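You operate a simulated robot arm through the tools that you are given. There is no shell and no other tool. Be economical: measure what you need, move in short steps, check, and stop when the job is done.

You are at the controls of a simulated two-armed robot. One attempt, no reset.

JOB
Take the shock off the dyno and hang it on the done hook.
Fine: bring the crank to the bottom and switch off before you draw the two pins.

It is judged by the outcome, as a careful person would: the job done as asked, and still so three seconds after it is handed in. It fails if anything else is knocked over, pushed out of place, dropped, spilled or broken.

ROBOT AND FRAMES
Two 7-joint arms with two-finger parallel grippers on one trunk, on a base that drives. Base frame: it is fixed to the floor where the robot stands at the start and does not move with it; the origin is under the middle of the robot, x ahead of it, y to its left, z up. Lengths are in m, angles in rad, forces in N, time in s.
The left shoulder is at the start at [0.05, 0.177, 1.029], the right one opposite. With the tool pointing down near the work surface each hand reaches from about 0.1 to 0.66 m from the robot's upright axis, wherever it stands, measured 20 degrees to its own side. Places, roughly: done hook [0.5, 0.1, 0.9]; lower quick pin [0.8, -0.4, 0.9]; upper quick pin [0.8, -0.4, 1.2]. Payload 3.43 kg a hand.
The TCP of each hand is the grasp point between the finger pads, 0.034 m short of the fingertips. In the tool frame z runs along the fingers and y along their closing line. The gripper opens to 0.128 m. The fingers are 0.024 m wide and 0.012 m thick; the gripper's body (0.048 by 0.13 m) begins 0.096 m behind the TCP.
Orientation is told as [roll, pitch, yaw] about the base's x, y, z axes, in that order, counted from this pose: with the fingers straight down and closing along the base's y, the tool's x points along the base's -x, its y along +y and its z along -z.

CONTROLS
- The arms move only by the tool send_rows. It takes "left_steps", "right_steps" or both (then of equal length, played together; a hand with none holds still); each is a list of rows, each a list of 7 numbers: the turn, a rotation vector about the tool's x, y, z in units of 4 degrees (1.0 is 4 degrees), then the shift along the tool's x, y, z in units of 40 mm (1.0 is 40 mm), then the gripper command, from -1 (fully open) to 1 (shut), values between in proportion. In form: [[rx, ry, rz, x, y, z, fingers], ...]. A call has 1 to 20 rows; each row shifts and turns the commanded pose from where the row before left it, along the tool's axes as they then stand. A call with a number of a shift or a turn outside -1 to 1 is refused whole. Rows are played at 5 a second. More than 0.05 m and 0.15 rad between two rows, or a gripper value outside its range, and nothing of the call is played. A pose out of reach is approached as far as the arm can. The call stops where the force on the tool passes 40 N (or 10 N more than at its start, if that is more) or the arm is blocked; 0.2 s more then pass. Each finger travels about 0.108 m/s and halts on what it meets, pressing with about 30 N; the grip force reading is that of the motor and also rises with nothing between the fingers. The clock runs only during rows and for 0.2 s after the last one: add rows that do not move to give the fingers time. It gives the time, the measured TCP pose, the force on the tool (base axes), the opening and the grip force at its end, in the units of the frame above (readings bear some noise), with the torque about the TCP (base axes, N m) and any sound that the robot's microphone picked up.
- Cameras (640 x 400 px; columns grow to the right, rows downward): "scene" is now at [0.156, -0.0091, 1.1884]; the picture's right is [-0.11, -0.99, 0.00], its down [-0.60, 0.07, -0.80] and it looks along [0.80, -0.09, -0.60] (base axes); focal length 214 px, centre (320, 200). "left" rides on the left gripper at [0.076, 0.011, -0.16] in its tool frame; the picture's right is [-0.15, 0.99, 0.00], its down [-0.88, -0.13, -0.46] and it looks along [-0.45, -0.07, 0.89] (tool axes); focal length 234 px, centre (320, 200). "right" rides on the right gripper at [0.076, -0.011, -0.16] in its tool frame; the picture's right is [0.15, 0.99, 0.00], its down [-0.88, 0.13, -0.46] and it looks along [-0.45, 0.07, 0.89] (tool axes); focal length 234 px, centre (320, 200).
- capture(camera): a new picture of that camera. It takes no simulated time.
- raise_lower(by): slides the trunk up (or, below 0, down) by that many m; the arms and the scene camera ride with it, the base frame stays. It gives what a move gives, with no picture.
- steer(legs): drives the robot by 1 to 6 legs, each [ahead, turn to the left] in m and rad, along the robot's own axes; the way and the turn of a leg run together, so that a leg with both is an arc; at most 1.5 m and 3.142 rad a leg. The arms and the cameras ride along, it lands a little off, and it stops where it bumps. It gives what a move gives.
- head_to(pan, tilt): turns the head with the scene camera to pan (to the left, within 1.396 rad either way) and tilt (down, from -0.506 to 1.204), counted from straight ahead of the robot. It gives what a move gives.
- probe_pixels(camera, pixels): for up to 12 pixels [column, row] of the newest picture of that camera ("zoom" is the newest enlarged one), the place [x, y, z] in the base frame of the surface seen there, good to about 0.003 m. It takes no simulated time.
- zoom(camera, box): a new picture of the part [left, top, right, bottom] of that camera's present view, enlarged. It takes no simulated time.
- hand_in(): hands the job in; it is judged then, once.

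Work in short steps. Measure before you move; look again where a grasp or a placing could have gone wrong, and mend it. You have 80 turns and 62 pictures in all, those below and enlarged ones among them. Open the grippers and draw the arms clear of the work before you hand the job in, unless the task says otherwise; then end with one line.

The tools are called after "Emit:" as a command line: name --argument value ..., lists and objects as JSON in quotes. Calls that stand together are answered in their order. send_rows: Moves the arms, as the interface text tells. Its arguments: {"type":"object","properties":{"left_steps":{"type":"array","items":{"type":"array","items":{"type":"number"}}},"right_steps":{"type":"array","items":{"type":"array","items":{"type":"number"}}}},"required":[]} The other tools are called the same way: raise_lower (by) slides the trunk up or down; steer (legs) drives the base; head_to (pan, tilt) turns the head that bears the scene camera; capture (camera) takes a picture; probe_pixels (camera, pixels) gives the place of the surface under pixels of a picture; zoom (camera, box) takes an enlarged picture of a part of a camera's view; hand_in () hands the job in.

At the start:

```text
t: 0.0
left_tool_pos: [0.5052, 0.0512, 1.0001]
left_tcp_rot: [0.0, -0.001, 0.0]
left_contact_force: [0.3, 0.1, 0.0]
left_moment: [0.0, -0.02, 0.01]
left_grip_width: 0.1281
left_grasp_force: 0.1
right_tool_pos: [0.4531, -0.4068, 1.0004]
right_tcp_rot: [0.0, 0.0, 0.0]
right_contact_force: [-0.1, -0.1, 0.3]
right_moment: [-0.03, 0.02, 0.0]
right_grip_width: 0.1283
right_grasp_force: 0.1
trunk travel left (down, up): [-0.2, 0.201]
robot x, y, heading: [-0.001, -0.0008, 0.002]
head pan, tilt: [-0.11, 0.642]
```

scene: 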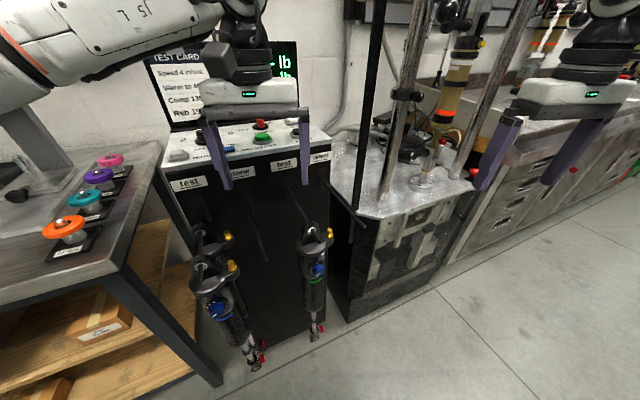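
right: 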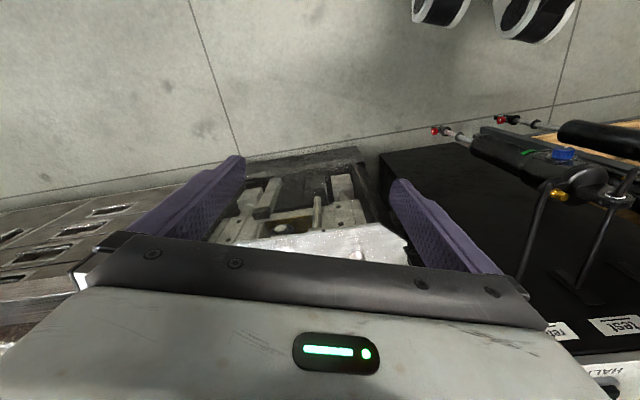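
left: 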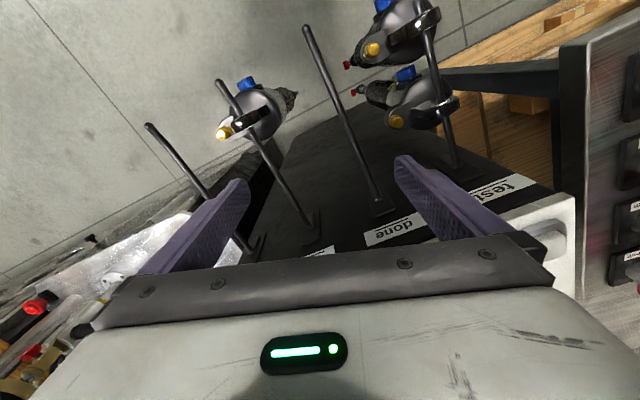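

The scene shows a control box with buttons (about 260,138), hooks below it, and the dyno right of it. I turn the head toward the dyno and look closer.

Emit:
head_to --pan -0.45 --tilt 0.25

Emit:
capture --camera "scene"

Emit:
zoom --camera "scene" --box '[220, 60, 460, 300]'

```text
t: 0.9
left_tool_pos: [0.506, 0.0506, 1.0003]
left_tcp_rot: [0.0, -0.001, 0.001]
left_contact_force: [-0.3, -0.3, 0.3]
left_moment: [-0.01, 0.01, 0.01]
left_grip_width: 0.1279
left_grasp_force: 0.1
right_tool_pos: [0.4547, -0.408, 0.9991]
right_tcp_rot: [0.001, 0.001, 0.001]
right_contact_force: [0.1, 0.7, 0.0]
right_moment: [0.0, 0.02, -0.02]
right_grip_width: 0.1281
right_grasp_force: 0.0
trunk travel left (down, up): [-0.2, 0.201]
robot x, y, heading: [0.0009, 0.0008, -0.005]
head pan, tilt: [-0.45, 0.25]
```

```text
58 pictures are left
```

scene: 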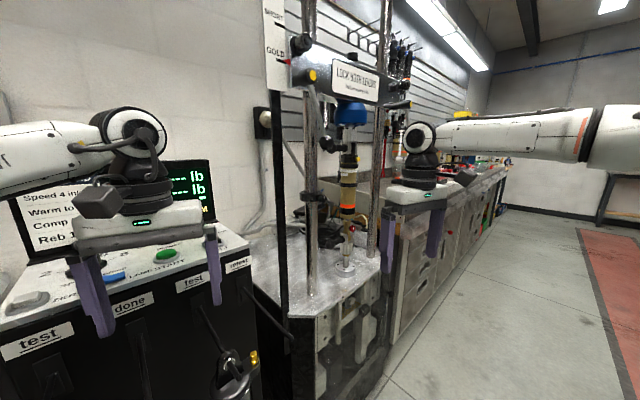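

```text
1.67 times, centred on (340, 180) of scene
```

zoom: 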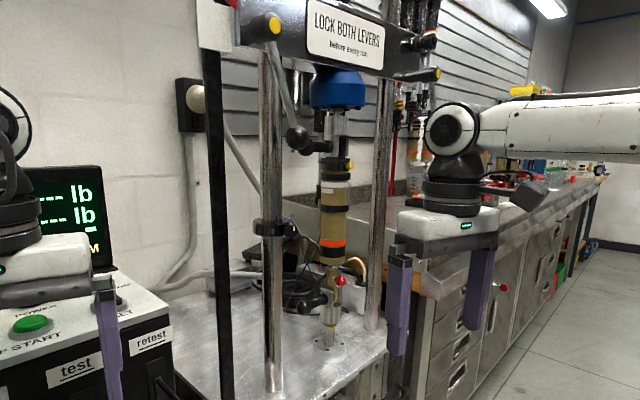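

The shock stands between the columns. I zoom tighter on its pins and on the control panel.

Emit:
zoom --camera "scene" --box '[305, 60, 405, 150]'

Emit:
zoom --camera "scene" --box '[300, 140, 400, 280]'

Emit:
zoom --camera "scene" --box '[0, 150, 260, 360]'

```text
4.44 times, centred on (355, 105) of scene
```

zoom: 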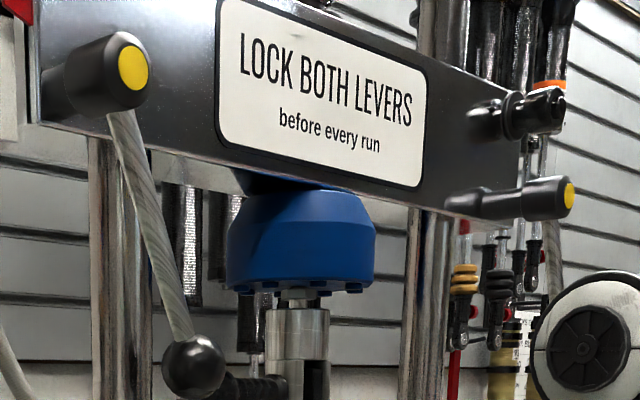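

```text
2.86 times, centred on (350, 210) of scene
```

zoom: 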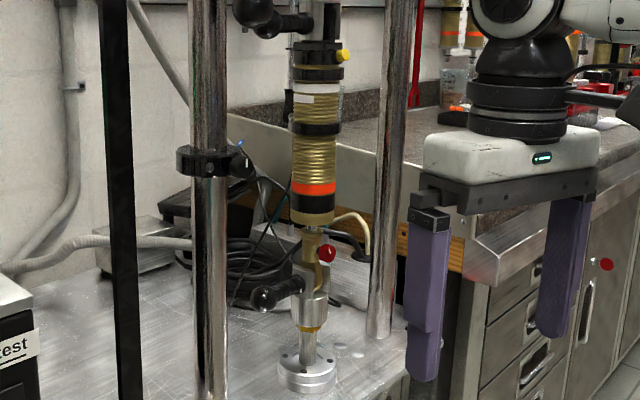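

```text
1.90 times, centred on (130, 255) of scene
```

zoom: 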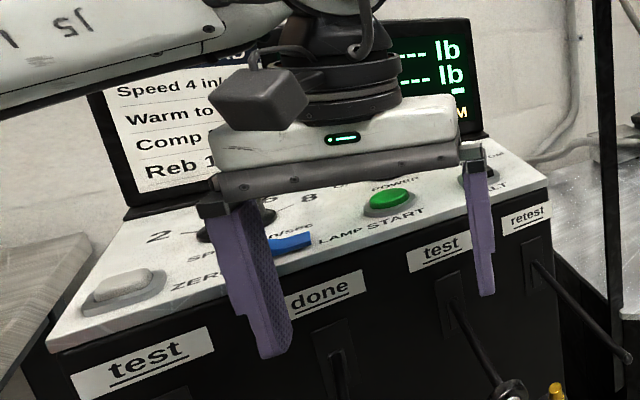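

The black-knobbed pins show at zoom (265,298) and near (195,365) of the upper one. I move the left hand aside (+y, back, up a bit) to see the panel, then look there.

Emit:
send_rows --left_steps '[[0, 0, 0, 0, 0, -1, -1], [0, 0, 0, 0, 0, -1, -1], [0, 0, 0, 0.5, 1, 0, -1], [0, 0, 0, 0.5, 1, 0, -1], [0, 0, 0, 0.5, 1, 0, -1], [0, 0, 0, 0.5, 1, 0, -1], [0, 0, 0, 0.5, 1, 0, -1], [0, 0, 0, 0.5, 1, 0, -1]]'

Emit:
probe_pixels --camera "scene" --pixels '[[320, 242], [328, 241], [334, 240], [358, 246], [352, 228], [299, 62], [326, 142], [312, 77], [348, 266]]'

Emit:
head_to --pan -0.1 --tilt 0.6

Emit:
capture --camera "scene"

Emit:
zoom --camera "scene" --box '[130, 20, 350, 200]'

```text
t: 2.7
left_tool_pos: [0.3841, 0.2908, 1.0808]
left_tcp_rot: [-0.002, 0.0, 0.001]
left_contact_force: [0.4, 0.2, -0.1]
left_moment: [0.01, 0.0, -0.02]
left_grip_width: 0.1281
left_grasp_force: 0.0
right_tool_pos: [0.4536, -0.4063, 1.001]
right_tcp_rot: [0.001, 0.001, 0.001]
right_contact_force: [-0.4, 1.1, 0.3]
right_moment: [-0.02, 0.01, -0.02]
right_grip_width: 0.1282
right_grasp_force: 0.0
trunk travel left (down, up): [-0.2, 0.201]
robot x, y, heading: [0.0006, -0.0001, 0.002]
head pan, tilt: [-0.45, 0.25]
```

```text
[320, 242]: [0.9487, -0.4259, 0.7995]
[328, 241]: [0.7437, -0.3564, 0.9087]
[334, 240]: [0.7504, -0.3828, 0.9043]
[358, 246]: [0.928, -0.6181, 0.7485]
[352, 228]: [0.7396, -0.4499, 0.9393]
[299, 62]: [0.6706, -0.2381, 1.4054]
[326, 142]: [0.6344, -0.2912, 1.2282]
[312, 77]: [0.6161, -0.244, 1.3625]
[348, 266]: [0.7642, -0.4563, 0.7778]
```

```text
t: 3.5
left_tool_pos: [0.3854, 0.2896, 1.0807]
left_tcp_rot: [0.0, 0.0, 0.0]
left_contact_force: [-0.4, -0.5, 0.2]
left_moment: [0.0, -0.04, 0.0]
left_grip_width: 0.1278
left_grasp_force: 0.0
right_tool_pos: [0.4536, -0.4062, 0.9992]
right_tcp_rot: [0.001, 0.001, 0.002]
right_contact_force: [0.8, -0.4, 0.1]
right_moment: [0.01, -0.03, -0.02]
right_grip_width: 0.128
right_grasp_force: 0.1
trunk travel left (down, up): [-0.2, 0.201]
robot x, y, heading: [0.0005, 0.0042, -0.002]
head pan, tilt: [-0.099, 0.6]
```

```text
53 pictures are left
```

scene: 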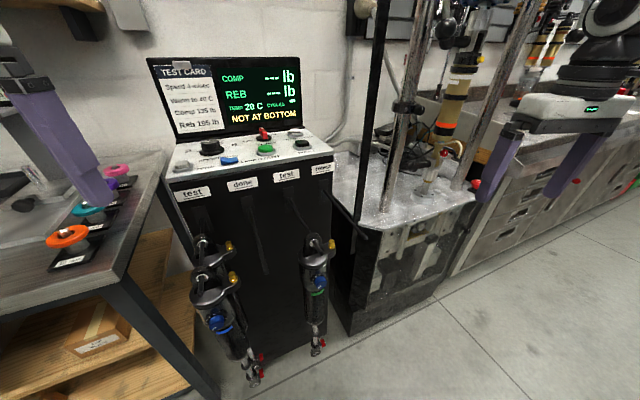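

```text
2.22 times, centred on (240, 110) of scene
```

zoom: 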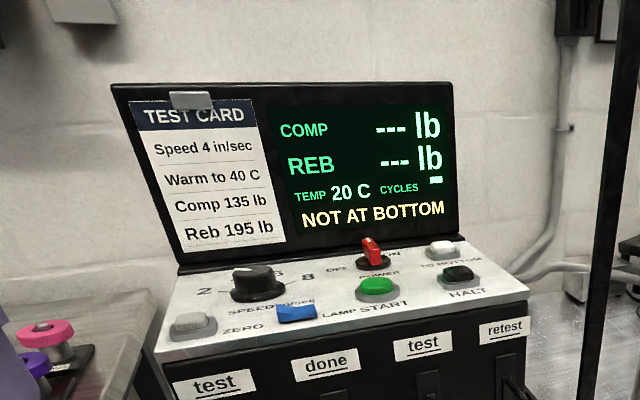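

The display says NOT AT BOTTOM; the "TO BOTTOM" button is the white one at zoom (441,247), the power lever at (372,250). Zoom tight and probe.

Emit:
zoom --camera "scene" --box '[235, 115, 335, 170]'

Emit:
probe_pixels --camera "zoom" --pixels '[[389, 91], [383, 60], [170, 100], [185, 95]]'

```text
6.40 times, centred on (285, 142) of scene
```

zoom: 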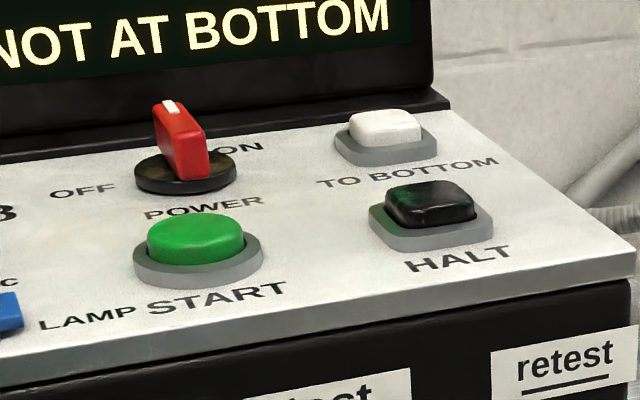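

```text
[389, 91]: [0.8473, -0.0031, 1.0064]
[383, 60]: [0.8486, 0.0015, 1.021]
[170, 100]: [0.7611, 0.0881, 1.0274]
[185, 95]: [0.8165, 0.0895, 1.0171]
```

Emit:
probe_pixels --camera "zoom" --pixels '[[172, 106], [160, 104], [185, 120], [203, 145], [190, 172], [165, 150], [150, 180], [185, 190], [228, 175], [383, 124], [430, 205], [383, 160]]'

Emit:
capture --camera "left"

```text
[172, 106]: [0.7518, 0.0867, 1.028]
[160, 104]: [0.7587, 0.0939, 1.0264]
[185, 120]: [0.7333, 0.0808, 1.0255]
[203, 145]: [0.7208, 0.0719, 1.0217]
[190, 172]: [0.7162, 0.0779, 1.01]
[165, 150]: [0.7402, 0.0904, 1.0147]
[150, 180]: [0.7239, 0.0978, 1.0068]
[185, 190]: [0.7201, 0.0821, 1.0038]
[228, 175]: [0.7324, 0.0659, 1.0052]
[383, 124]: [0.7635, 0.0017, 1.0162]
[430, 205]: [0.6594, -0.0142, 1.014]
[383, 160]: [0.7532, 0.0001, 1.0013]
```

```text
50 pictures are left
```

left: 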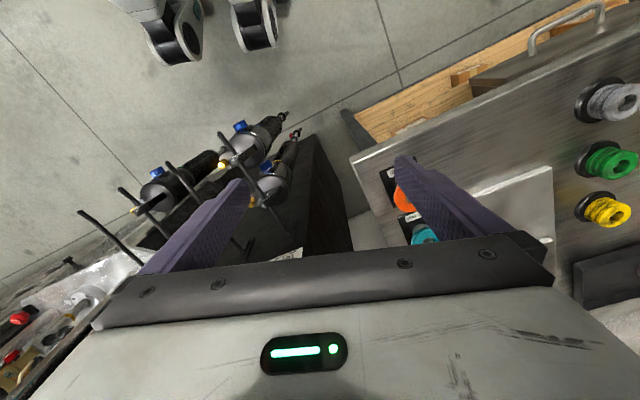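

The bar of the power lever lies from about (0.72,0.074) to (0.76,0.092). I measure panel edge orientation, labels, hanging shocks and table for obstacles.

Emit:
probe_pixels --camera "zoom" --pixels '[[20, 370], [320, 322], [630, 265], [80, 190], [240, 148], [205, 240], [2, 312]]'

Emit:
probe_pixels --camera "scene" --pixels '[[330, 238], [315, 282], [202, 238], [230, 265], [255, 382], [318, 350], [70, 312], [120, 265], [160, 150], [350, 320], [372, 225], [475, 197]]'

Emit:
head_to --pan 0.1 --tilt 1.1

Emit:
capture --camera "scene"

```text
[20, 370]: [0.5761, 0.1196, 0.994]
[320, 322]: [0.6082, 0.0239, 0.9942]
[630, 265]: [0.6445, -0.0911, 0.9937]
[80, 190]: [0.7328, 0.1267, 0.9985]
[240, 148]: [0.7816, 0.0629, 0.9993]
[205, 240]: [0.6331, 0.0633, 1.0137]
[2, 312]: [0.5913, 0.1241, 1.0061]
```

```text
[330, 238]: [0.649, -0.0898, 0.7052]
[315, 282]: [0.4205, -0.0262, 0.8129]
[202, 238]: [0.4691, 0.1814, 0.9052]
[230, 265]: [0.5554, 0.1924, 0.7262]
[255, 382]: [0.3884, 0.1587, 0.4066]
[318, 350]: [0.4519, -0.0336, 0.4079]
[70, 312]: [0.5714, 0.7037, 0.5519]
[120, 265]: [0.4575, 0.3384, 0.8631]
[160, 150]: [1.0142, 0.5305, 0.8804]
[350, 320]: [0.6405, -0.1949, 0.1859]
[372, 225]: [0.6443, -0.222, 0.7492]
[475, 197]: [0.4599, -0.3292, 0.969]
```

```text
t: 4.4
left_tool_pos: [0.3849, 0.2892, 1.0811]
left_tcp_rot: [0.0, 0.0, -0.001]
left_contact_force: [-0.1, -0.2, -0.2]
left_moment: [-0.01, 0.0, 0.04]
left_grip_width: 0.1282
left_grasp_force: 0.1
right_tool_pos: [0.4538, -0.4068, 1.0011]
right_tcp_rot: [0.0, -0.001, -0.001]
right_contact_force: [-0.4, -0.6, -0.2]
right_moment: [-0.01, 0.0, 0.03]
right_grip_width: 0.128
right_grasp_force: 0.1
trunk travel left (down, up): [-0.2, 0.201]
robot x, y, heading: [0.0008, -0.0, -0.002]
head pan, tilt: [0.099, 1.1]
```

```text
49 pictures are left
```

scene: 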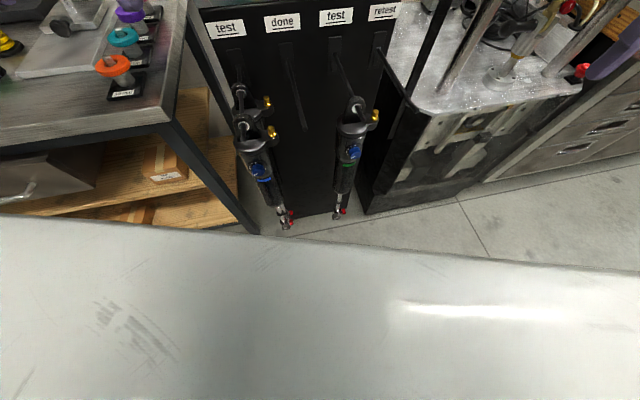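

The hanging shocks reach to x≈0.39 near the base. I check how far the robot's own body stretches, and bring the left hand over the panel to view the switch.

Emit:
probe_pixels --camera "scene" --pixels '[[280, 240], [100, 225], [600, 270], [285, 228], [250, 232], [338, 217], [245, 215]]'

Emit:
send_rows --left_steps '[[0, 0, 0, -0.6, -0.8, -0.5, 1], [0, 0, 0, -0.6, -0.8, -0.5, 1], [0, 0, 0, -0.8, -0.8, 0, 1], [0, 0, 0, -0.8, -0.8, 0, 1], [0, 0, 0, -0.8, -0.8, 0, 1]]'

Emit:
capture --camera "left"

```text
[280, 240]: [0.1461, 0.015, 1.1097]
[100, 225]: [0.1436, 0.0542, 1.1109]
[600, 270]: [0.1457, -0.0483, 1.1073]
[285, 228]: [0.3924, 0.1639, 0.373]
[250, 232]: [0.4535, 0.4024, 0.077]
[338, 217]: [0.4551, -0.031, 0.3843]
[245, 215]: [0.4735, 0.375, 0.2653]
```

```text
t: 5.6
left_tool_pos: [0.5291, 0.1287, 1.1211]
left_tcp_rot: [0.002, 0.0, -0.002]
left_contact_force: [0.1, -0.2, -0.4]
left_moment: [0.01, 0.01, -0.03]
left_grip_width: 0.0
left_grasp_force: 30.1
right_tool_pos: [0.4538, -0.4077, 0.9987]
right_tcp_rot: [0.002, 0.0, -0.001]
right_contact_force: [0.0, -0.9, -0.7]
right_moment: [0.04, 0.0, 0.02]
right_grip_width: 0.1276
right_grasp_force: 0.0
trunk travel left (down, up): [-0.2, 0.201]
robot x, y, heading: [-0.0009, 0.0024, -0.002]
head pan, tilt: [0.099, 1.1]
```

```text
48 pictures are left
```

left: 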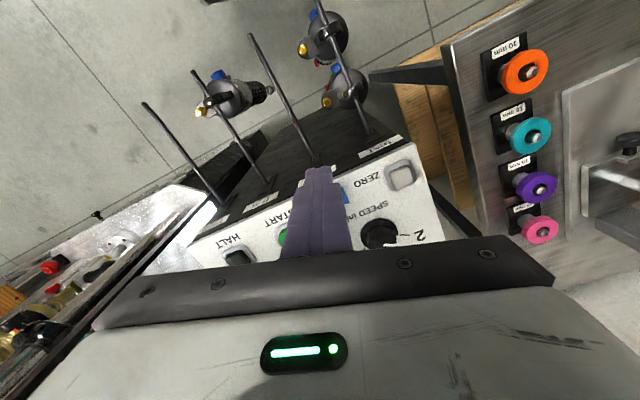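

Gripper blocks that view. I pitch the closed left hand 44° forward and bring its tip above the TO BOTTOM button (top 0.763, 0.002, 1.016), then check with the scene camera.

Emit:
send_rows --left_steps '[[0, -1, 0, 0, -0.29, 0, 1], [0, -1, 0, 0, -0.29, 0, 1], [0, -1, 0, 0, -0.29, 0, 1], [0, -1, 0, 0, -0.29, 0, 1], [0, -1, 0, 0, -0.29, 0, 1], [0, -1, 0, 0, -0.29, 0, 1], [0, -1, 0, 0, -0.29, 0, 1], [0, -1, 0, 0, -0.29, 0, 1], [0, -1, 0, 0, -0.29, 0, 1], [0, -1, 0, 0, -0.29, 0, 1], [0, -1, 0, 0, -0.29, 0, 1], [0, 0, 0, -0.525, 0, 0.717, 1], [0, 0, 0, -0.525, 0, 0.717, 1], [0, 0, 0, -0.525, 0, 0.717, 1], [0, 0, 0, -0.525, 0, 0.717, 1], [0, 0, 0, -0.525, 0, 0.717, 1], [0, 0, 0, -0.525, 0, 0.717, 1], [0, 0, 0, 0, 0, 0, 1]]'

Emit:
head_to --pan 0.0 --tilt 0.35

Emit:
capture --camera "scene"

```text
t: 9.4
left_tool_pos: [0.7314, 0.0045, 1.0798]
left_tcp_rot: [0.0, -0.769, -0.002]
left_contact_force: [-0.2, -0.3, -0.4]
left_moment: [0.02, 0.02, 0.04]
left_grip_width: 0.0002
left_grasp_force: 29.9
left hand out of reach, approached as far as the arm can: row 17
right_tool_pos: [0.4538, -0.4056, 1.0002]
right_tcp_rot: [0.001, 0.0, 0.001]
right_contact_force: [-0.5, -0.1, -0.1]
right_moment: [0.03, -0.03, 0.0]
right_grip_width: 0.1282
right_grasp_force: 0.0
trunk travel left (down, up): [-0.2, 0.201]
robot x, y, heading: [-0.0004, 0.0027, -0.003]
head pan, tilt: [0.099, 1.1]
```

```text
t: 10.5
left_tool_pos: [0.7301, 0.0065, 1.0805]
left_tcp_rot: [0.001, -0.77, 0.0]
left_contact_force: [0.0, 0.1, 0.8]
left_moment: [0.05, 0.04, 0.01]
left_grip_width: 0.0
left_grasp_force: 30.4
right_tool_pos: [0.4538, -0.4074, 0.9993]
right_tcp_rot: [-0.001, 0.0, -0.001]
right_contact_force: [-0.3, 0.3, 0.5]
right_moment: [0.01, -0.01, -0.02]
right_grip_width: 0.128
right_grasp_force: 0.0
trunk travel left (down, up): [-0.2, 0.201]
robot x, y, heading: [0.002, -0.0018, 0.005]
head pan, tilt: [0.0, 0.351]
```

```text
47 pictures are left
```

scene: 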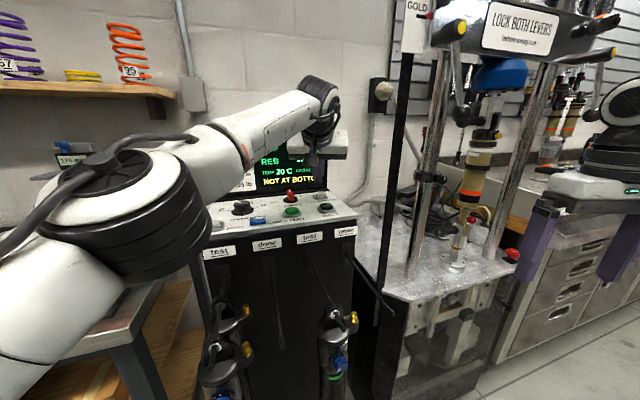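

Display still "NOT AT BOTTOM". At the reach limit, I pitch 16° more to gain reach and lower to hover over the button.

Emit:
send_rows --left_steps '[[0, -1, 0, 0, -0.05, 0, 1], [0, -1, 0, 0, -0.05, 0, 1], [0, -1, 0, 0, 0, 0, 1], [0, -1, 0, 0, 0, 0, 1], [0, 0, 0, 0.27, 0, 0.16, 1], [0, 0, 0, 0.27, 0, 0.16, 1], [0, 0, 0, 0, 0, 0, 1]]'

Emit:
zoom --camera "scene" --box '[220, 120, 380, 240]'

```text
t: 12.1
left_tool_pos: [0.7307, 0.0018, 1.0558]
left_tcp_rot: [-0.001, -1.047, 0.001]
left_contact_force: [-0.6, -0.5, -0.1]
left_moment: [-0.05, 0.0, 0.01]
left_grip_width: 0.0
left_grasp_force: 29.9
right_tool_pos: [0.4549, -0.4068, 0.9992]
right_tcp_rot: [0.001, -0.001, 0.001]
right_contact_force: [0.6, -0.2, 0.3]
right_moment: [0.03, 0.03, -0.01]
right_grip_width: 0.128
right_grasp_force: 0.2
trunk travel left (down, up): [-0.2, 0.201]
robot x, y, heading: [0.0003, 0.0, 0.002]
head pan, tilt: [0.0, 0.351]
```

```text
3.33 times, centred on (300, 180) of scene
```

zoom: 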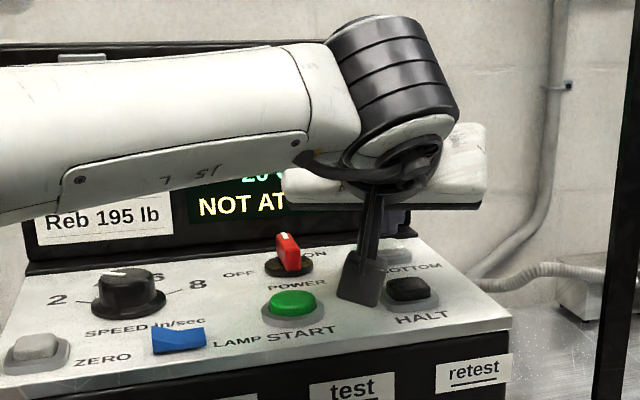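

The fingertip seems at zoom (360,300), left of the white button (390,255); I probe both.

Emit:
probe_pixels --camera "zoom" --pixels '[[358, 290], [360, 270], [390, 255], [400, 248], [290, 252], [395, 290], [345, 300]]'

Emit:
zoom --camera "scene" --box '[270, 165, 350, 215]'

```text
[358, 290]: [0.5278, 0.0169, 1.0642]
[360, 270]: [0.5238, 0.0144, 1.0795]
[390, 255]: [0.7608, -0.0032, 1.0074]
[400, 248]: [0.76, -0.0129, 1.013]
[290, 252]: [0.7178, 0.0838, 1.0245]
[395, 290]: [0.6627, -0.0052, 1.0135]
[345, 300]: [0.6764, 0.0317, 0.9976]
```

```text
8.00 times, centred on (310, 190) of scene
```

zoom: 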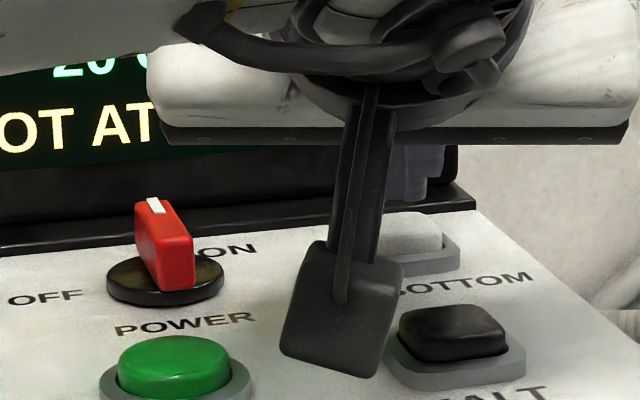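

The dark block is the wrist camera; the purple finger is at zoom (425,175) just above the button. I shift 9 mm ahead and press down in 6 mm steps.

Emit:
send_rows --left_steps '[[0, 0, 0, 0.15, 0, 0.345, 1], [0, 0, 0, 0.13, 0, 0.075, 1], [0, 0, 0, 0.13, 0, 0.075, 1], [0, 0, 0, 0, 0, 0, 1]]'

Emit:
zoom --camera "scene" --box '[240, 130, 360, 220]'

```text
t: 13.1
left_tool_pos: [0.7392, 0.001, 1.0357]
left_tcp_rot: [-0.002, -1.057, 0.001]
left_contact_force: [4.4, -2.5, 16.1]
left_moment: [-0.09, -0.52, 0.03]
left_grip_width: 0.0001
left_grasp_force: 29.0
right_tool_pos: [0.4527, -0.4073, 1.0008]
right_tcp_rot: [0.0, -0.003, 0.0]
right_contact_force: [0.6, 0.6, 0.2]
right_moment: [-0.02, -0.01, -0.01]
right_grip_width: 0.128
right_grasp_force: 0.1
trunk travel left (down, up): [-0.2, 0.201]
robot x, y, heading: [0.0015, -0.0013, 0.0]
head pan, tilt: [0.0, 0.351]
heard: click
```

```text
4.44 times, centred on (300, 175) of scene
```

zoom: 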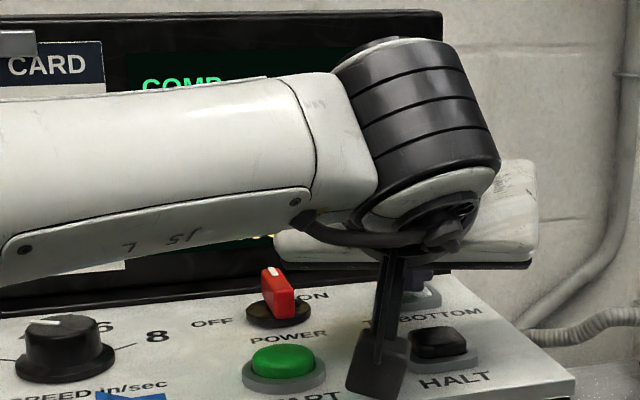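

A click was heard with 16 N. I lift 6 cm and look at the display.

Emit:
send_rows --left_steps '[[0, 0, 0, -0.65, 0, -0.375, 1], [0, 0, 0, -0.65, 0, -0.375, 1], [0, 0, 0, -0.5, -0.9, -0.5, 1], [0, 0, 0, -0.5, -0.9, -0.5, 1], [0, 0, 0, -0.2, -0.9, -0.7, 1], [0, 0, 0, 0, 0, -0.7, 1], [0, 0, 0, 0, 0, 0, 1], [0, 0, 0, 0, 0, 0, 1]]'

Emit:
zoom --camera "scene" --box '[200, 100, 400, 230]'

```text
t: 14.9
left_tool_pos: [0.691, -0.0793, 1.1643]
left_tcp_rot: [-0.002, -1.048, 0.0]
left_contact_force: [0.0, 0.0, 0.1]
left_moment: [-0.02, -0.01, 0.01]
left_grip_width: 0.0001
left_grasp_force: 30.2
left hand out of reach, approached as far as the arm can: row 5
right_tool_pos: [0.4546, -0.4066, 0.9999]
right_tcp_rot: [0.001, 0.0, 0.001]
right_contact_force: [-0.5, 0.4, -0.8]
right_moment: [0.01, 0.02, -0.01]
right_grip_width: 0.128
right_grasp_force: 0.1
trunk travel left (down, up): [-0.2, 0.201]
robot x, y, heading: [-0.0007, -0.0017, -0.001]
head pan, tilt: [0.0, 0.351]
```

```text
3.08 times, centred on (300, 165) of scene
```

zoom: 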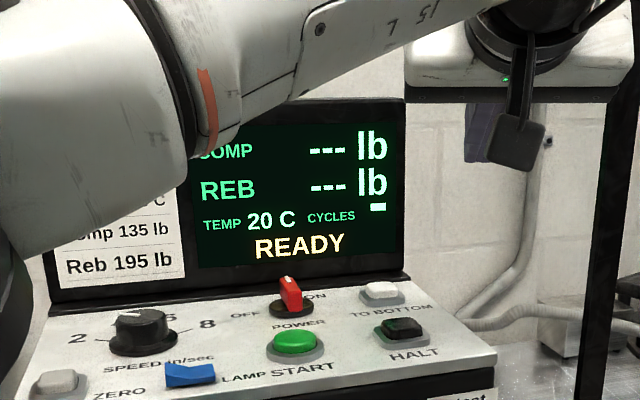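

Display now says READY. I zoom on the power switch to see how it turns.

Emit:
zoom --camera "scene" --box '[270, 180, 310, 205]'

Emit:
probe_pixels --camera "zoom" --pixels '[[304, 105], [290, 160], [330, 130], [345, 160], [330, 200], [260, 225], [390, 220], [325, 250], [300, 190], [375, 150], [200, 210], [305, 125]]'

```text
16.00 times, centred on (290, 192) of scene
```

zoom: 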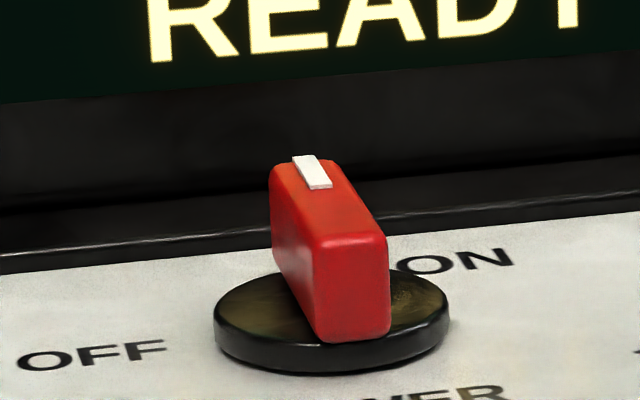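

```text
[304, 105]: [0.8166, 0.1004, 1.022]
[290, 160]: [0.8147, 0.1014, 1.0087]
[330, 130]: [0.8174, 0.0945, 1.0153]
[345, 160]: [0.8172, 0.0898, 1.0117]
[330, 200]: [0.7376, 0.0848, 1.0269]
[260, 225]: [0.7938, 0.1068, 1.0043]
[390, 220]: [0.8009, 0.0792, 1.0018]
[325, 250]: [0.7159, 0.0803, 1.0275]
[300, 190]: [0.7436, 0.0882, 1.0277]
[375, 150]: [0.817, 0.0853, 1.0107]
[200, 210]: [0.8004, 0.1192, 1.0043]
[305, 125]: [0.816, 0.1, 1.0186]
```

The selector's white mark points straight up the panel (ON); OFF is to its left, so it should turn counter-clockwise. I bring the closed fingertip to the left of the bar's near end, still high.

Emit:
send_rows --left_steps '[[0, 0, 0, 0, 0.95, 0, 1], [0, 0, 0, 0, 0.95, 0, 1], [0, 0, 0, 0, 0.95, 0, 1], [0, 0, 0, 0, 0.95, 0, 1], [0, 0, 0, 0, 0.95, 0, 1], [0, 0, 0, 0, 0, 0, 1]]'

```text
t: 16.3
left_tool_pos: [0.6933, 0.1122, 1.1629]
left_tcp_rot: [0.001, -1.049, -0.001]
left_contact_force: [-0.4, -0.2, 0.2]
left_moment: [0.02, 0.0, -0.02]
left_grip_width: 0.0002
left_grasp_force: 29.8
right_tool_pos: [0.4543, -0.4069, 0.9993]
right_tcp_rot: [0.0, 0.0, 0.0]
right_contact_force: [0.6, 0.1, 0.1]
right_moment: [0.01, -0.03, 0.0]
right_grip_width: 0.1281
right_grasp_force: 0.0
trunk travel left (down, up): [-0.2, 0.201]
robot x, y, heading: [0.0021, -0.0044, 0.0]
head pan, tilt: [0.0, 0.351]
```

Lowering to beside the selector (TCP 0.698, 0.112, 1.037).

Emit:
send_rows --left_steps '[[0, 0, 0, 0.89, 0.03, 0.56, 1], [0, 0, 0, 0.89, 0, 0.56, 1], [0, 0, 0, 0.89, 0, 0.56, 1], [0, 0, 0, 0, 0, 0, 1]]'

Emit:
zoom --camera "scene" --box '[230, 150, 340, 220]'

```text
t: 17.3
left_tool_pos: [0.6972, 0.113, 1.0366]
left_tcp_rot: [-0.001, -1.047, 0.002]
left_contact_force: [-0.2, 0.2, -0.3]
left_moment: [-0.03, -0.01, 0.01]
left_grip_width: 0.0
left_grasp_force: 30.5
right_tool_pos: [0.4539, -0.4073, 1.0003]
right_tcp_rot: [0.0, -0.001, 0.001]
right_contact_force: [0.6, 0.0, -0.9]
right_moment: [-0.03, -0.01, 0.02]
right_grip_width: 0.128
right_grasp_force: 0.1
trunk travel left (down, up): [-0.2, 0.201]
robot x, y, heading: [-0.0013, 0.0042, -0.0]
head pan, tilt: [0.0, 0.351]
```

```text
5.71 times, centred on (285, 185) of scene
```

zoom: 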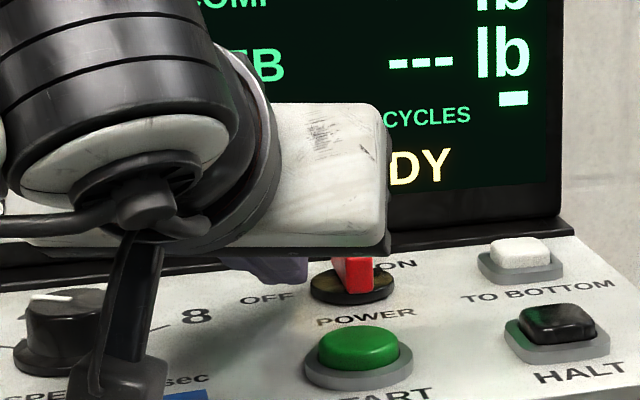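

Fingertip is beside the selector bar. I push its near end to the right, following the arc.

Emit:
send_rows --left_steps '[[0, 0, 0, 0, -0.4, 0, 1], [0, 0, 0, 0, -0.275, 0, 1], [0, 0, 0, 0, -0.275, 0, 1], [0, 0, 0, -0.05, -0.15, 0.087, 1], [0, 0, 0, -0.0625, -0.125, 0.108, 1], [0, 0, 0, -0.075, -0.1, 0.13, 1], [0, 0, 0, 0, 0, 0, 1]]'

Emit:
zoom --camera "scene" --box '[230, 150, 340, 220]'

```text
t: 18.7
left_tool_pos: [0.7047, 0.0646, 1.0385]
left_tcp_rot: [-0.002, -1.041, 0.009]
left_contact_force: [-20.7, 5.4, 5.6]
left_moment: [0.14, 0.06, 0.37]
left_grip_width: 0.0
left_grasp_force: 30.3
right_tool_pos: [0.451, -0.4049, 1.0029]
right_tcp_rot: [0.0, -0.004, 0.002]
right_contact_force: [-0.6, 0.1, -0.6]
right_moment: [0.04, 0.03, -0.01]
right_grip_width: 0.1282
right_grasp_force: 0.0
trunk travel left (down, up): [-0.2, 0.201]
robot x, y, heading: [-0.0002, 0.0011, 0.005]
head pan, tilt: [0.0, 0.351]
stopped in row 6 (left hand): the force on the tool passed its limit at 46 N (the readings are from after the stop); the commanded pose is now the measured one
```

```text
5.71 times, centred on (285, 185) of scene
```

zoom: 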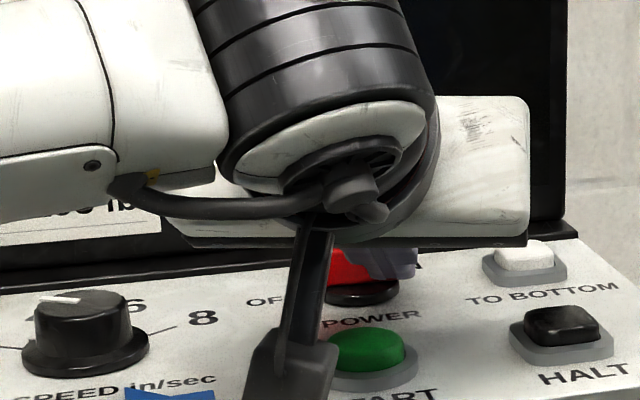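

Display looks dark: switched off, at its stop. I back off, lift and check.

Emit:
send_rows --left_steps '[[0, 0, 0, 0.2, 0, -0.35, 1], [0, 0, 0, -0.65, 0, -0.375, 1], [0, 0, 0, -0.65, 0, -0.375, 1], [0, 0, 0, -0.3, 0.5, -0.9, 1], [0, 0, 0, -0.3, 0.8, -0.9, 1], [0, 0, 0, 0, 0.8, -0.9, 1], [0, 1, 0, 0, 0.5, -0.9, 1], [0, 1, 0, 0, 0.5, 0, 1], [0, 1, 0, 0, 0, 0, 1]]'

Emit:
head_to --pan -0.2 --tilt 0.45

Emit:
capture --camera "scene"

```text
t: 20.7
left_tool_pos: [0.5797, 0.1868, 1.1892]
left_tcp_rot: [0.001, -0.826, 0.004]
left_contact_force: [-0.3, 0.3, 0.1]
left_moment: [0.01, 0.02, -0.01]
left_grip_width: 0.0
left_grasp_force: 30.0
right_tool_pos: [0.4541, -0.4058, 1.0004]
right_tcp_rot: [0.002, 0.002, 0.003]
right_contact_force: [0.7, 0.1, 0.8]
right_moment: [-0.01, 0.01, 0.01]
right_grip_width: 0.1279
right_grasp_force: 0.1
trunk travel left (down, up): [-0.2, 0.201]
robot x, y, heading: [-0.0002, 0.0023, -0.001]
head pan, tilt: [0.0, 0.351]
```

```text
t: 21.4
left_tool_pos: [0.5799, 0.1857, 1.1896]
left_tcp_rot: [0.001, -0.829, 0.006]
left_contact_force: [0.0, 0.0, 0.3]
left_moment: [0.0, 0.01, -0.01]
left_grip_width: 0.0001
left_grasp_force: 30.0
right_tool_pos: [0.4546, -0.4059, 1.0003]
right_tcp_rot: [0.0, 0.001, 0.001]
right_contact_force: [0.0, 0.0, 0.2]
right_moment: [0.03, 0.0, -0.01]
right_grip_width: 0.128
right_grasp_force: 0.1
trunk travel left (down, up): [-0.2, 0.201]
robot x, y, heading: [0.002, -0.0034, 0.003]
head pan, tilt: [-0.201, 0.45]
```

```text
39 pictures are left
```

scene: 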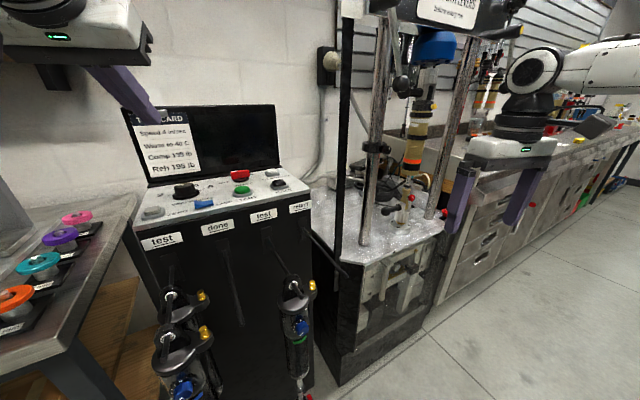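

Power is off: display dark, lever turned to OFF (240,174). Now I study the shock's mounts in detail.

Emit:
zoom --camera "scene" --box '[380, 20, 450, 110]'

Emit:
probe_pixels --camera "zoom" --pixels '[[180, 275], [215, 275], [250, 290], [185, 225], [330, 250], [340, 320], [330, 200], [325, 285], [120, 300], [480, 300], [375, 322], [150, 205]]'

Emit:
zoom --camera "scene" --box '[370, 150, 450, 250]'

Emit:
probe_pixels --camera "zoom" --pixels '[[230, 235], [200, 240], [270, 230], [275, 190], [320, 200], [265, 290], [300, 185], [275, 90], [140, 370], [480, 240], [165, 10], [270, 40]]'

```text
4.44 times, centred on (415, 65) of scene
```

zoom: 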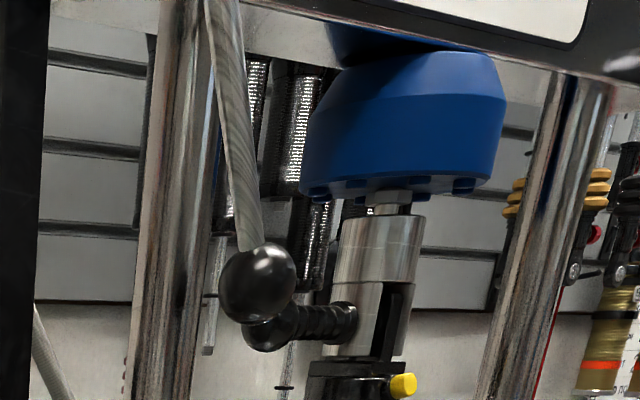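

```text
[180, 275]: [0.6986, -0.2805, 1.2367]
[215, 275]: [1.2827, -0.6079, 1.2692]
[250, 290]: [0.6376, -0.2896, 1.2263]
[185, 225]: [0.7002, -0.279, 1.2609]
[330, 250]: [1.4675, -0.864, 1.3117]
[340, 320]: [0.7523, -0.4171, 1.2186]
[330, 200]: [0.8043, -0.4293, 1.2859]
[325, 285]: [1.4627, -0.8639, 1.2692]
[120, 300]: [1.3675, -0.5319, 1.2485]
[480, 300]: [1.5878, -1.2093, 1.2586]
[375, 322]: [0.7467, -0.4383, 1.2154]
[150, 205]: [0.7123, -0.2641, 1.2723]
```

```text
4.00 times, centred on (410, 200) of scene
```

zoom: 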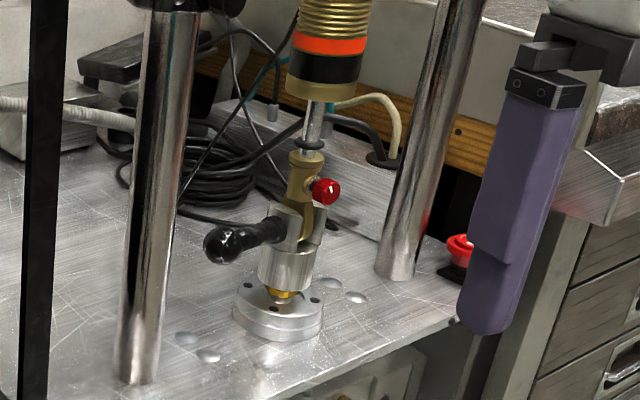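

```text
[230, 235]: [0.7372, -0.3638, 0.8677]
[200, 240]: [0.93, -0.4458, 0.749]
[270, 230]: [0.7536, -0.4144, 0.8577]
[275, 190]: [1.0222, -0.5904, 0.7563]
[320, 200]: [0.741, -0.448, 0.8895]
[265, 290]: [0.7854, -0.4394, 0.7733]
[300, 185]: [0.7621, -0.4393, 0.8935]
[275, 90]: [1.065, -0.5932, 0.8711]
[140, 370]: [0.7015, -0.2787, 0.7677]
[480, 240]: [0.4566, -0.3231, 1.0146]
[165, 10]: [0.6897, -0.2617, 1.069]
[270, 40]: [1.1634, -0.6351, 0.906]
```

The pins' axes lie along the dyno's width (parallel to panel width, yaw ≈0.31), handles toward the left column. I plan to park facing the dyno squarely, ~0.57 m from the shock. First tuck both arms.

Emit:
send_rows --left_steps '[[0, 0, 0, 0.756, 0.325, -0.53, 1], [0, 0, 0, 0.756, 0.325, -0.53, 1], [0, 0, 0, 0.756, 0.325, -0.53, 1], [0, 0, 0, 0.756, 0.325, -0.53, 1], [0, 0, 0, 0.756, 0.325, -0.53, 1], [0, 0, 0, 0, 0, 0, 1]]' --right_steps '[[0, 0, 0, 0.47, 0.54, -0.5, -1], [0, 0, 0, 0.47, 0.54, -0.5, -1], [0, 0, 0, 0.47, 0.54, -0.5, -1], [0, 0, 0, 0.47, 0.54, -0.5, -1], [0, 0, 0, 0.47, 0.54, -0.5, -1], [0, 0, 0, 0, 0, 0, -1]]'

Emit:
head_to --pan -0.9 --tilt 0.6

Emit:
capture --camera "scene"

```text
t: 22.9
left_tool_pos: [0.3987, 0.2504, 1.1495]
left_tcp_rot: [0.0, -0.828, 0.005]
left_contact_force: [-0.1, -0.3, 0.0]
left_moment: [0.0, 0.01, 0.01]
left_grip_width: 0.0001
left_grasp_force: 30.3
right_tool_pos: [0.3599, -0.2992, 1.0991]
right_tcp_rot: [-0.001, 0.0, 0.002]
right_contact_force: [-0.2, -0.4, -0.5]
right_moment: [0.0, -0.01, 0.0]
right_grip_width: 0.1281
right_grasp_force: 0.0
trunk travel left (down, up): [-0.2, 0.201]
robot x, y, heading: [-0.0026, 0.0002, 0.002]
head pan, tilt: [-0.201, 0.45]
```

```text
t: 23.9
left_tool_pos: [0.3994, 0.251, 1.1504]
left_tcp_rot: [0.001, -0.827, 0.005]
left_contact_force: [0.3, -0.4, 0.1]
left_moment: [0.01, 0.01, 0.0]
left_grip_width: 0.0002
left_grasp_force: 29.9
right_tool_pos: [0.3594, -0.3004, 1.1007]
right_tcp_rot: [-0.001, 0.0, 0.002]
right_contact_force: [-0.8, -0.1, -0.1]
right_moment: [-0.01, 0.02, 0.0]
right_grip_width: 0.1281
right_grasp_force: 0.1
trunk travel left (down, up): [-0.2, 0.201]
robot x, y, heading: [-0.0027, 0.001, 0.0]
head pan, tilt: [-0.901, 0.6]
```

```text
36 pictures are left
```

scene: 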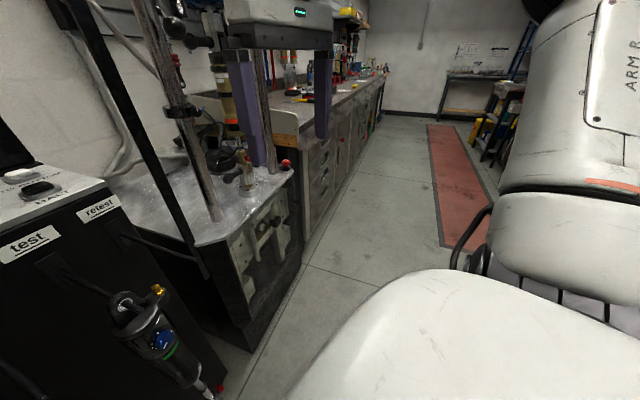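

Free floor lies to the right; I probe the hand truck edge at (465,255) and the dyno cabinet front.

Emit:
probe_pixels --camera "scene" --pixels '[[455, 265], [470, 260], [300, 260], [255, 340], [200, 280], [292, 175], [228, 242], [430, 280], [350, 280], [195, 245], [120, 235]]'

```text
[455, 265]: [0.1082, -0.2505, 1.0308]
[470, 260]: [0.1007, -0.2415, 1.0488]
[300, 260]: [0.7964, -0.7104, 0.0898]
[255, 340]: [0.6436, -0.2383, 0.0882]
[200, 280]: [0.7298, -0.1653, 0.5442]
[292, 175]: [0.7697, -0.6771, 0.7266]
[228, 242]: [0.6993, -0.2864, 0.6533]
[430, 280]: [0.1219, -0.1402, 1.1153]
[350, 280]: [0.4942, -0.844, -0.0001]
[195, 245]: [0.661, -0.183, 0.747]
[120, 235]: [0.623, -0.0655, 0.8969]
```

Dyno front plane is only ~0.06 m ahead of the shock axis. I turn right, drive along, and turn back to face the dyno squarely.

Emit:
steer --legs '[[0, -1.19], [0.65, 0], [0, 1.5]]'

Emit:
head_to --pan 0.0 --tilt 0.2

Emit:
capture --camera "scene"

```text
t: 29.6
left_tool_pos: [0.551, -0.7196, 1.1563]
left_tcp_rot: [0.025, -0.84, -1.202]
left_contact_force: [-0.3, -0.8, 0.1]
left_moment: [-0.02, -0.02, 0.02]
left_grip_width: 0.0
left_grasp_force: 29.5
right_tool_pos: [0.0296, -0.8914, 1.0977]
right_tcp_rot: [0.012, -0.001, -1.184]
right_contact_force: [-0.3, 0.2, 0.1]
right_moment: [0.02, -0.01, -0.01]
right_grip_width: 0.1281
right_grasp_force: 0.0
trunk travel left (down, up): [-0.2, 0.201]
robot x, y, heading: [0.1821, -0.4412, -1.187]
head pan, tilt: [-0.901, 0.6]
stopped in leg 2: the robot was blocked; the commanded pose is now the measured one
```

```text
t: 30.8
left_tool_pos: [0.5508, -0.72, 1.1553]
left_tcp_rot: [0.02, -0.835, -1.193]
left_contact_force: [0.0, 0.0, 0.1]
left_moment: [-0.01, 0.04, 0.02]
left_grip_width: 0.0003
left_grasp_force: 29.9
right_tool_pos: [0.0291, -0.8916, 1.097]
right_tcp_rot: [0.013, 0.0, -1.183]
right_contact_force: [-0.6, -0.7, 0.1]
right_moment: [0.03, -0.02, 0.02]
right_grip_width: 0.1277
right_grasp_force: 0.0
trunk travel left (down, up): [-0.2, 0.201]
robot x, y, heading: [0.1823, -0.4451, -1.187]
head pan, tilt: [0.0, 0.201]
```

```text
35 pictures are left
```

scene: 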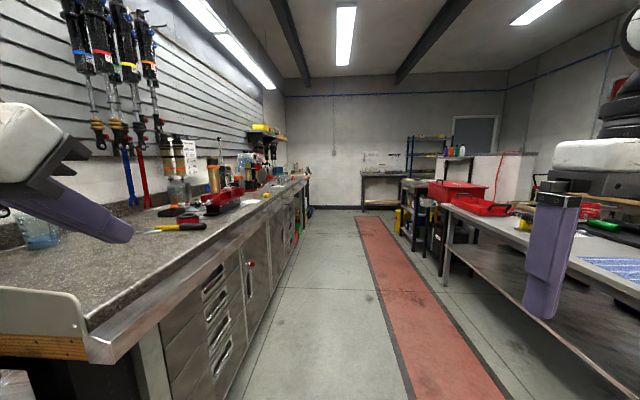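

Blocked at (0.18,-0.44). I look to the left to see what touches.

Emit:
head_to --pan 1.2 --tilt 0.5

Emit:
capture --camera "scene"

```text
t: 32.2
left_tool_pos: [0.553, -0.721, 1.1547]
left_tcp_rot: [0.021, -0.835, -1.195]
left_contact_force: [0.3, -0.5, -0.5]
left_moment: [-0.01, 0.0, -0.02]
left_grip_width: 0.0
left_grasp_force: 29.6
right_tool_pos: [0.0296, -0.8912, 1.0964]
right_tcp_rot: [0.013, 0.0, -1.184]
right_contact_force: [0.2, 0.6, -0.2]
right_moment: [0.01, -0.03, 0.0]
right_grip_width: 0.1282
right_grasp_force: 0.1
trunk travel left (down, up): [-0.2, 0.201]
robot x, y, heading: [0.1786, -0.444, -1.186]
head pan, tilt: [1.201, 0.499]
```

```text
34 pictures are left
```

scene: 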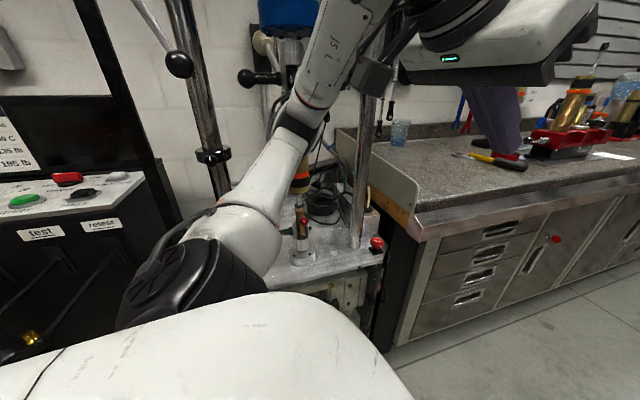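

The left forearm seems near the dyno's right column (365,150). I probe distances around it.

Emit:
probe_pixels --camera "scene" --pixels '[[365, 180], [357, 235], [300, 115], [340, 60], [260, 180], [180, 64], [375, 75], [245, 75], [190, 270], [500, 60], [300, 230]]'

Emit:
zoom --camera "scene" --box '[230, 0, 430, 140]'

```text
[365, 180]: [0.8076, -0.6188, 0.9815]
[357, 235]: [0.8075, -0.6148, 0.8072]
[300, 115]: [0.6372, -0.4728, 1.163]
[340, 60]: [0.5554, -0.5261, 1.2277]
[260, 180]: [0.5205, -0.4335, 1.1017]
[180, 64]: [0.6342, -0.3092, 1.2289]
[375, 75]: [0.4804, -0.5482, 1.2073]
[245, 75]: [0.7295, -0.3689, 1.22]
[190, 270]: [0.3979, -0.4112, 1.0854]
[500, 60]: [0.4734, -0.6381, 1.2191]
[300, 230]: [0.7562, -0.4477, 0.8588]
```

```text
2.86 times, centred on (330, 70) of scene
```

zoom: 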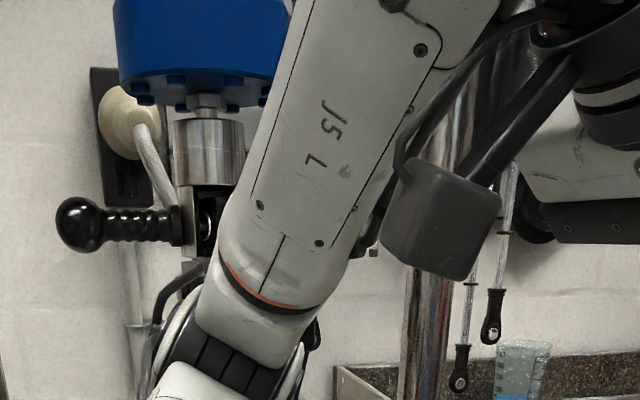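

The left elbow is close to the shock. I back 6 cm, turn further right to swing it clear, and drive on a path farther from the dyno.

Emit:
steer --legs '[[-0.06, 0], [0, -0.55], [0.28, 0]]'

```text
t: 36.2
left_tool_pos: [0.2906, -1.1001, 1.1508]
left_tcp_rot: [0.003, -0.833, -1.735]
left_contact_force: [0.4, -0.2, 0.8]
left_moment: [0.04, -0.02, 0.0]
left_grip_width: 0.0001
left_grasp_force: 30.7
right_tool_pos: [-0.2428, -0.9712, 1.099]
right_tcp_rot: [0.002, 0.003, -1.736]
right_contact_force: [0.6, 0.0, -0.8]
right_moment: [-0.03, 0.01, -0.03]
right_grip_width: 0.128
right_grasp_force: 0.1
trunk travel left (down, up): [-0.2, 0.201]
robot x, y, heading: [0.1091, -0.6622, -1.74]
head pan, tilt: [1.201, 0.499]
```

Clear at (0.11,-0.66). Now turn left to face the dyno.

Emit:
steer --legs '[[0, 2.05]]'

Emit:
head_to --pan 0.0 --tilt 0.15

Emit:
capture --camera "scene"

```text
t: 41.6
left_tool_pos: [0.4115, -0.3014, 1.1501]
left_tcp_rot: [0.004, -0.831, 0.318]
left_contact_force: [0.2, 1.2, 0.4]
left_moment: [0.02, -0.02, -0.02]
left_grip_width: 0.0
left_grasp_force: 29.8
right_tool_pos: [0.5458, -0.8362, 1.0988]
right_tcp_rot: [0.002, 0.003, 0.321]
right_contact_force: [0.5, 0.3, 1.0]
right_moment: [-0.01, -0.01, -0.01]
right_grip_width: 0.1279
right_grasp_force: 0.0
trunk travel left (down, up): [-0.2, 0.201]
robot x, y, heading: [0.1109, -0.6659, 0.315]
head pan, tilt: [1.201, 0.499]
```

```text
t: 43.0
left_tool_pos: [0.4112, -0.3024, 1.1515]
left_tcp_rot: [0.004, -0.833, 0.32]
left_contact_force: [0.2, -1.0, 0.6]
left_moment: [0.0, 0.0, -0.02]
left_grip_width: 0.0001
left_grasp_force: 29.7
right_tool_pos: [0.5457, -0.8362, 1.1]
right_tcp_rot: [0.0, 0.003, 0.32]
right_contact_force: [0.1, -0.4, 0.9]
right_moment: [-0.01, 0.01, -0.01]
right_grip_width: 0.128
right_grasp_force: 0.2
trunk travel left (down, up): [-0.2, 0.201]
robot x, y, heading: [0.1107, -0.6668, 0.319]
head pan, tilt: [0.0, 0.15]
```

```text
32 pictures are left
```

scene: 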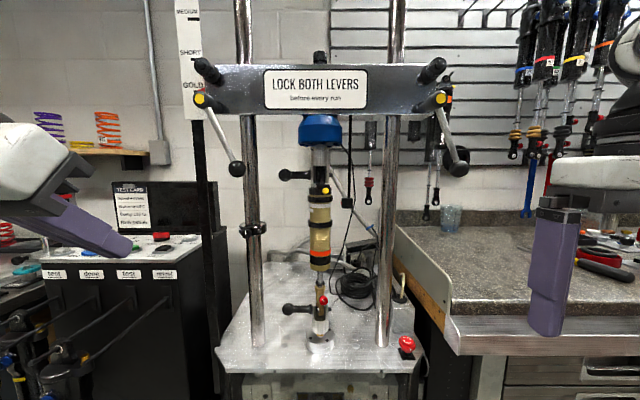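

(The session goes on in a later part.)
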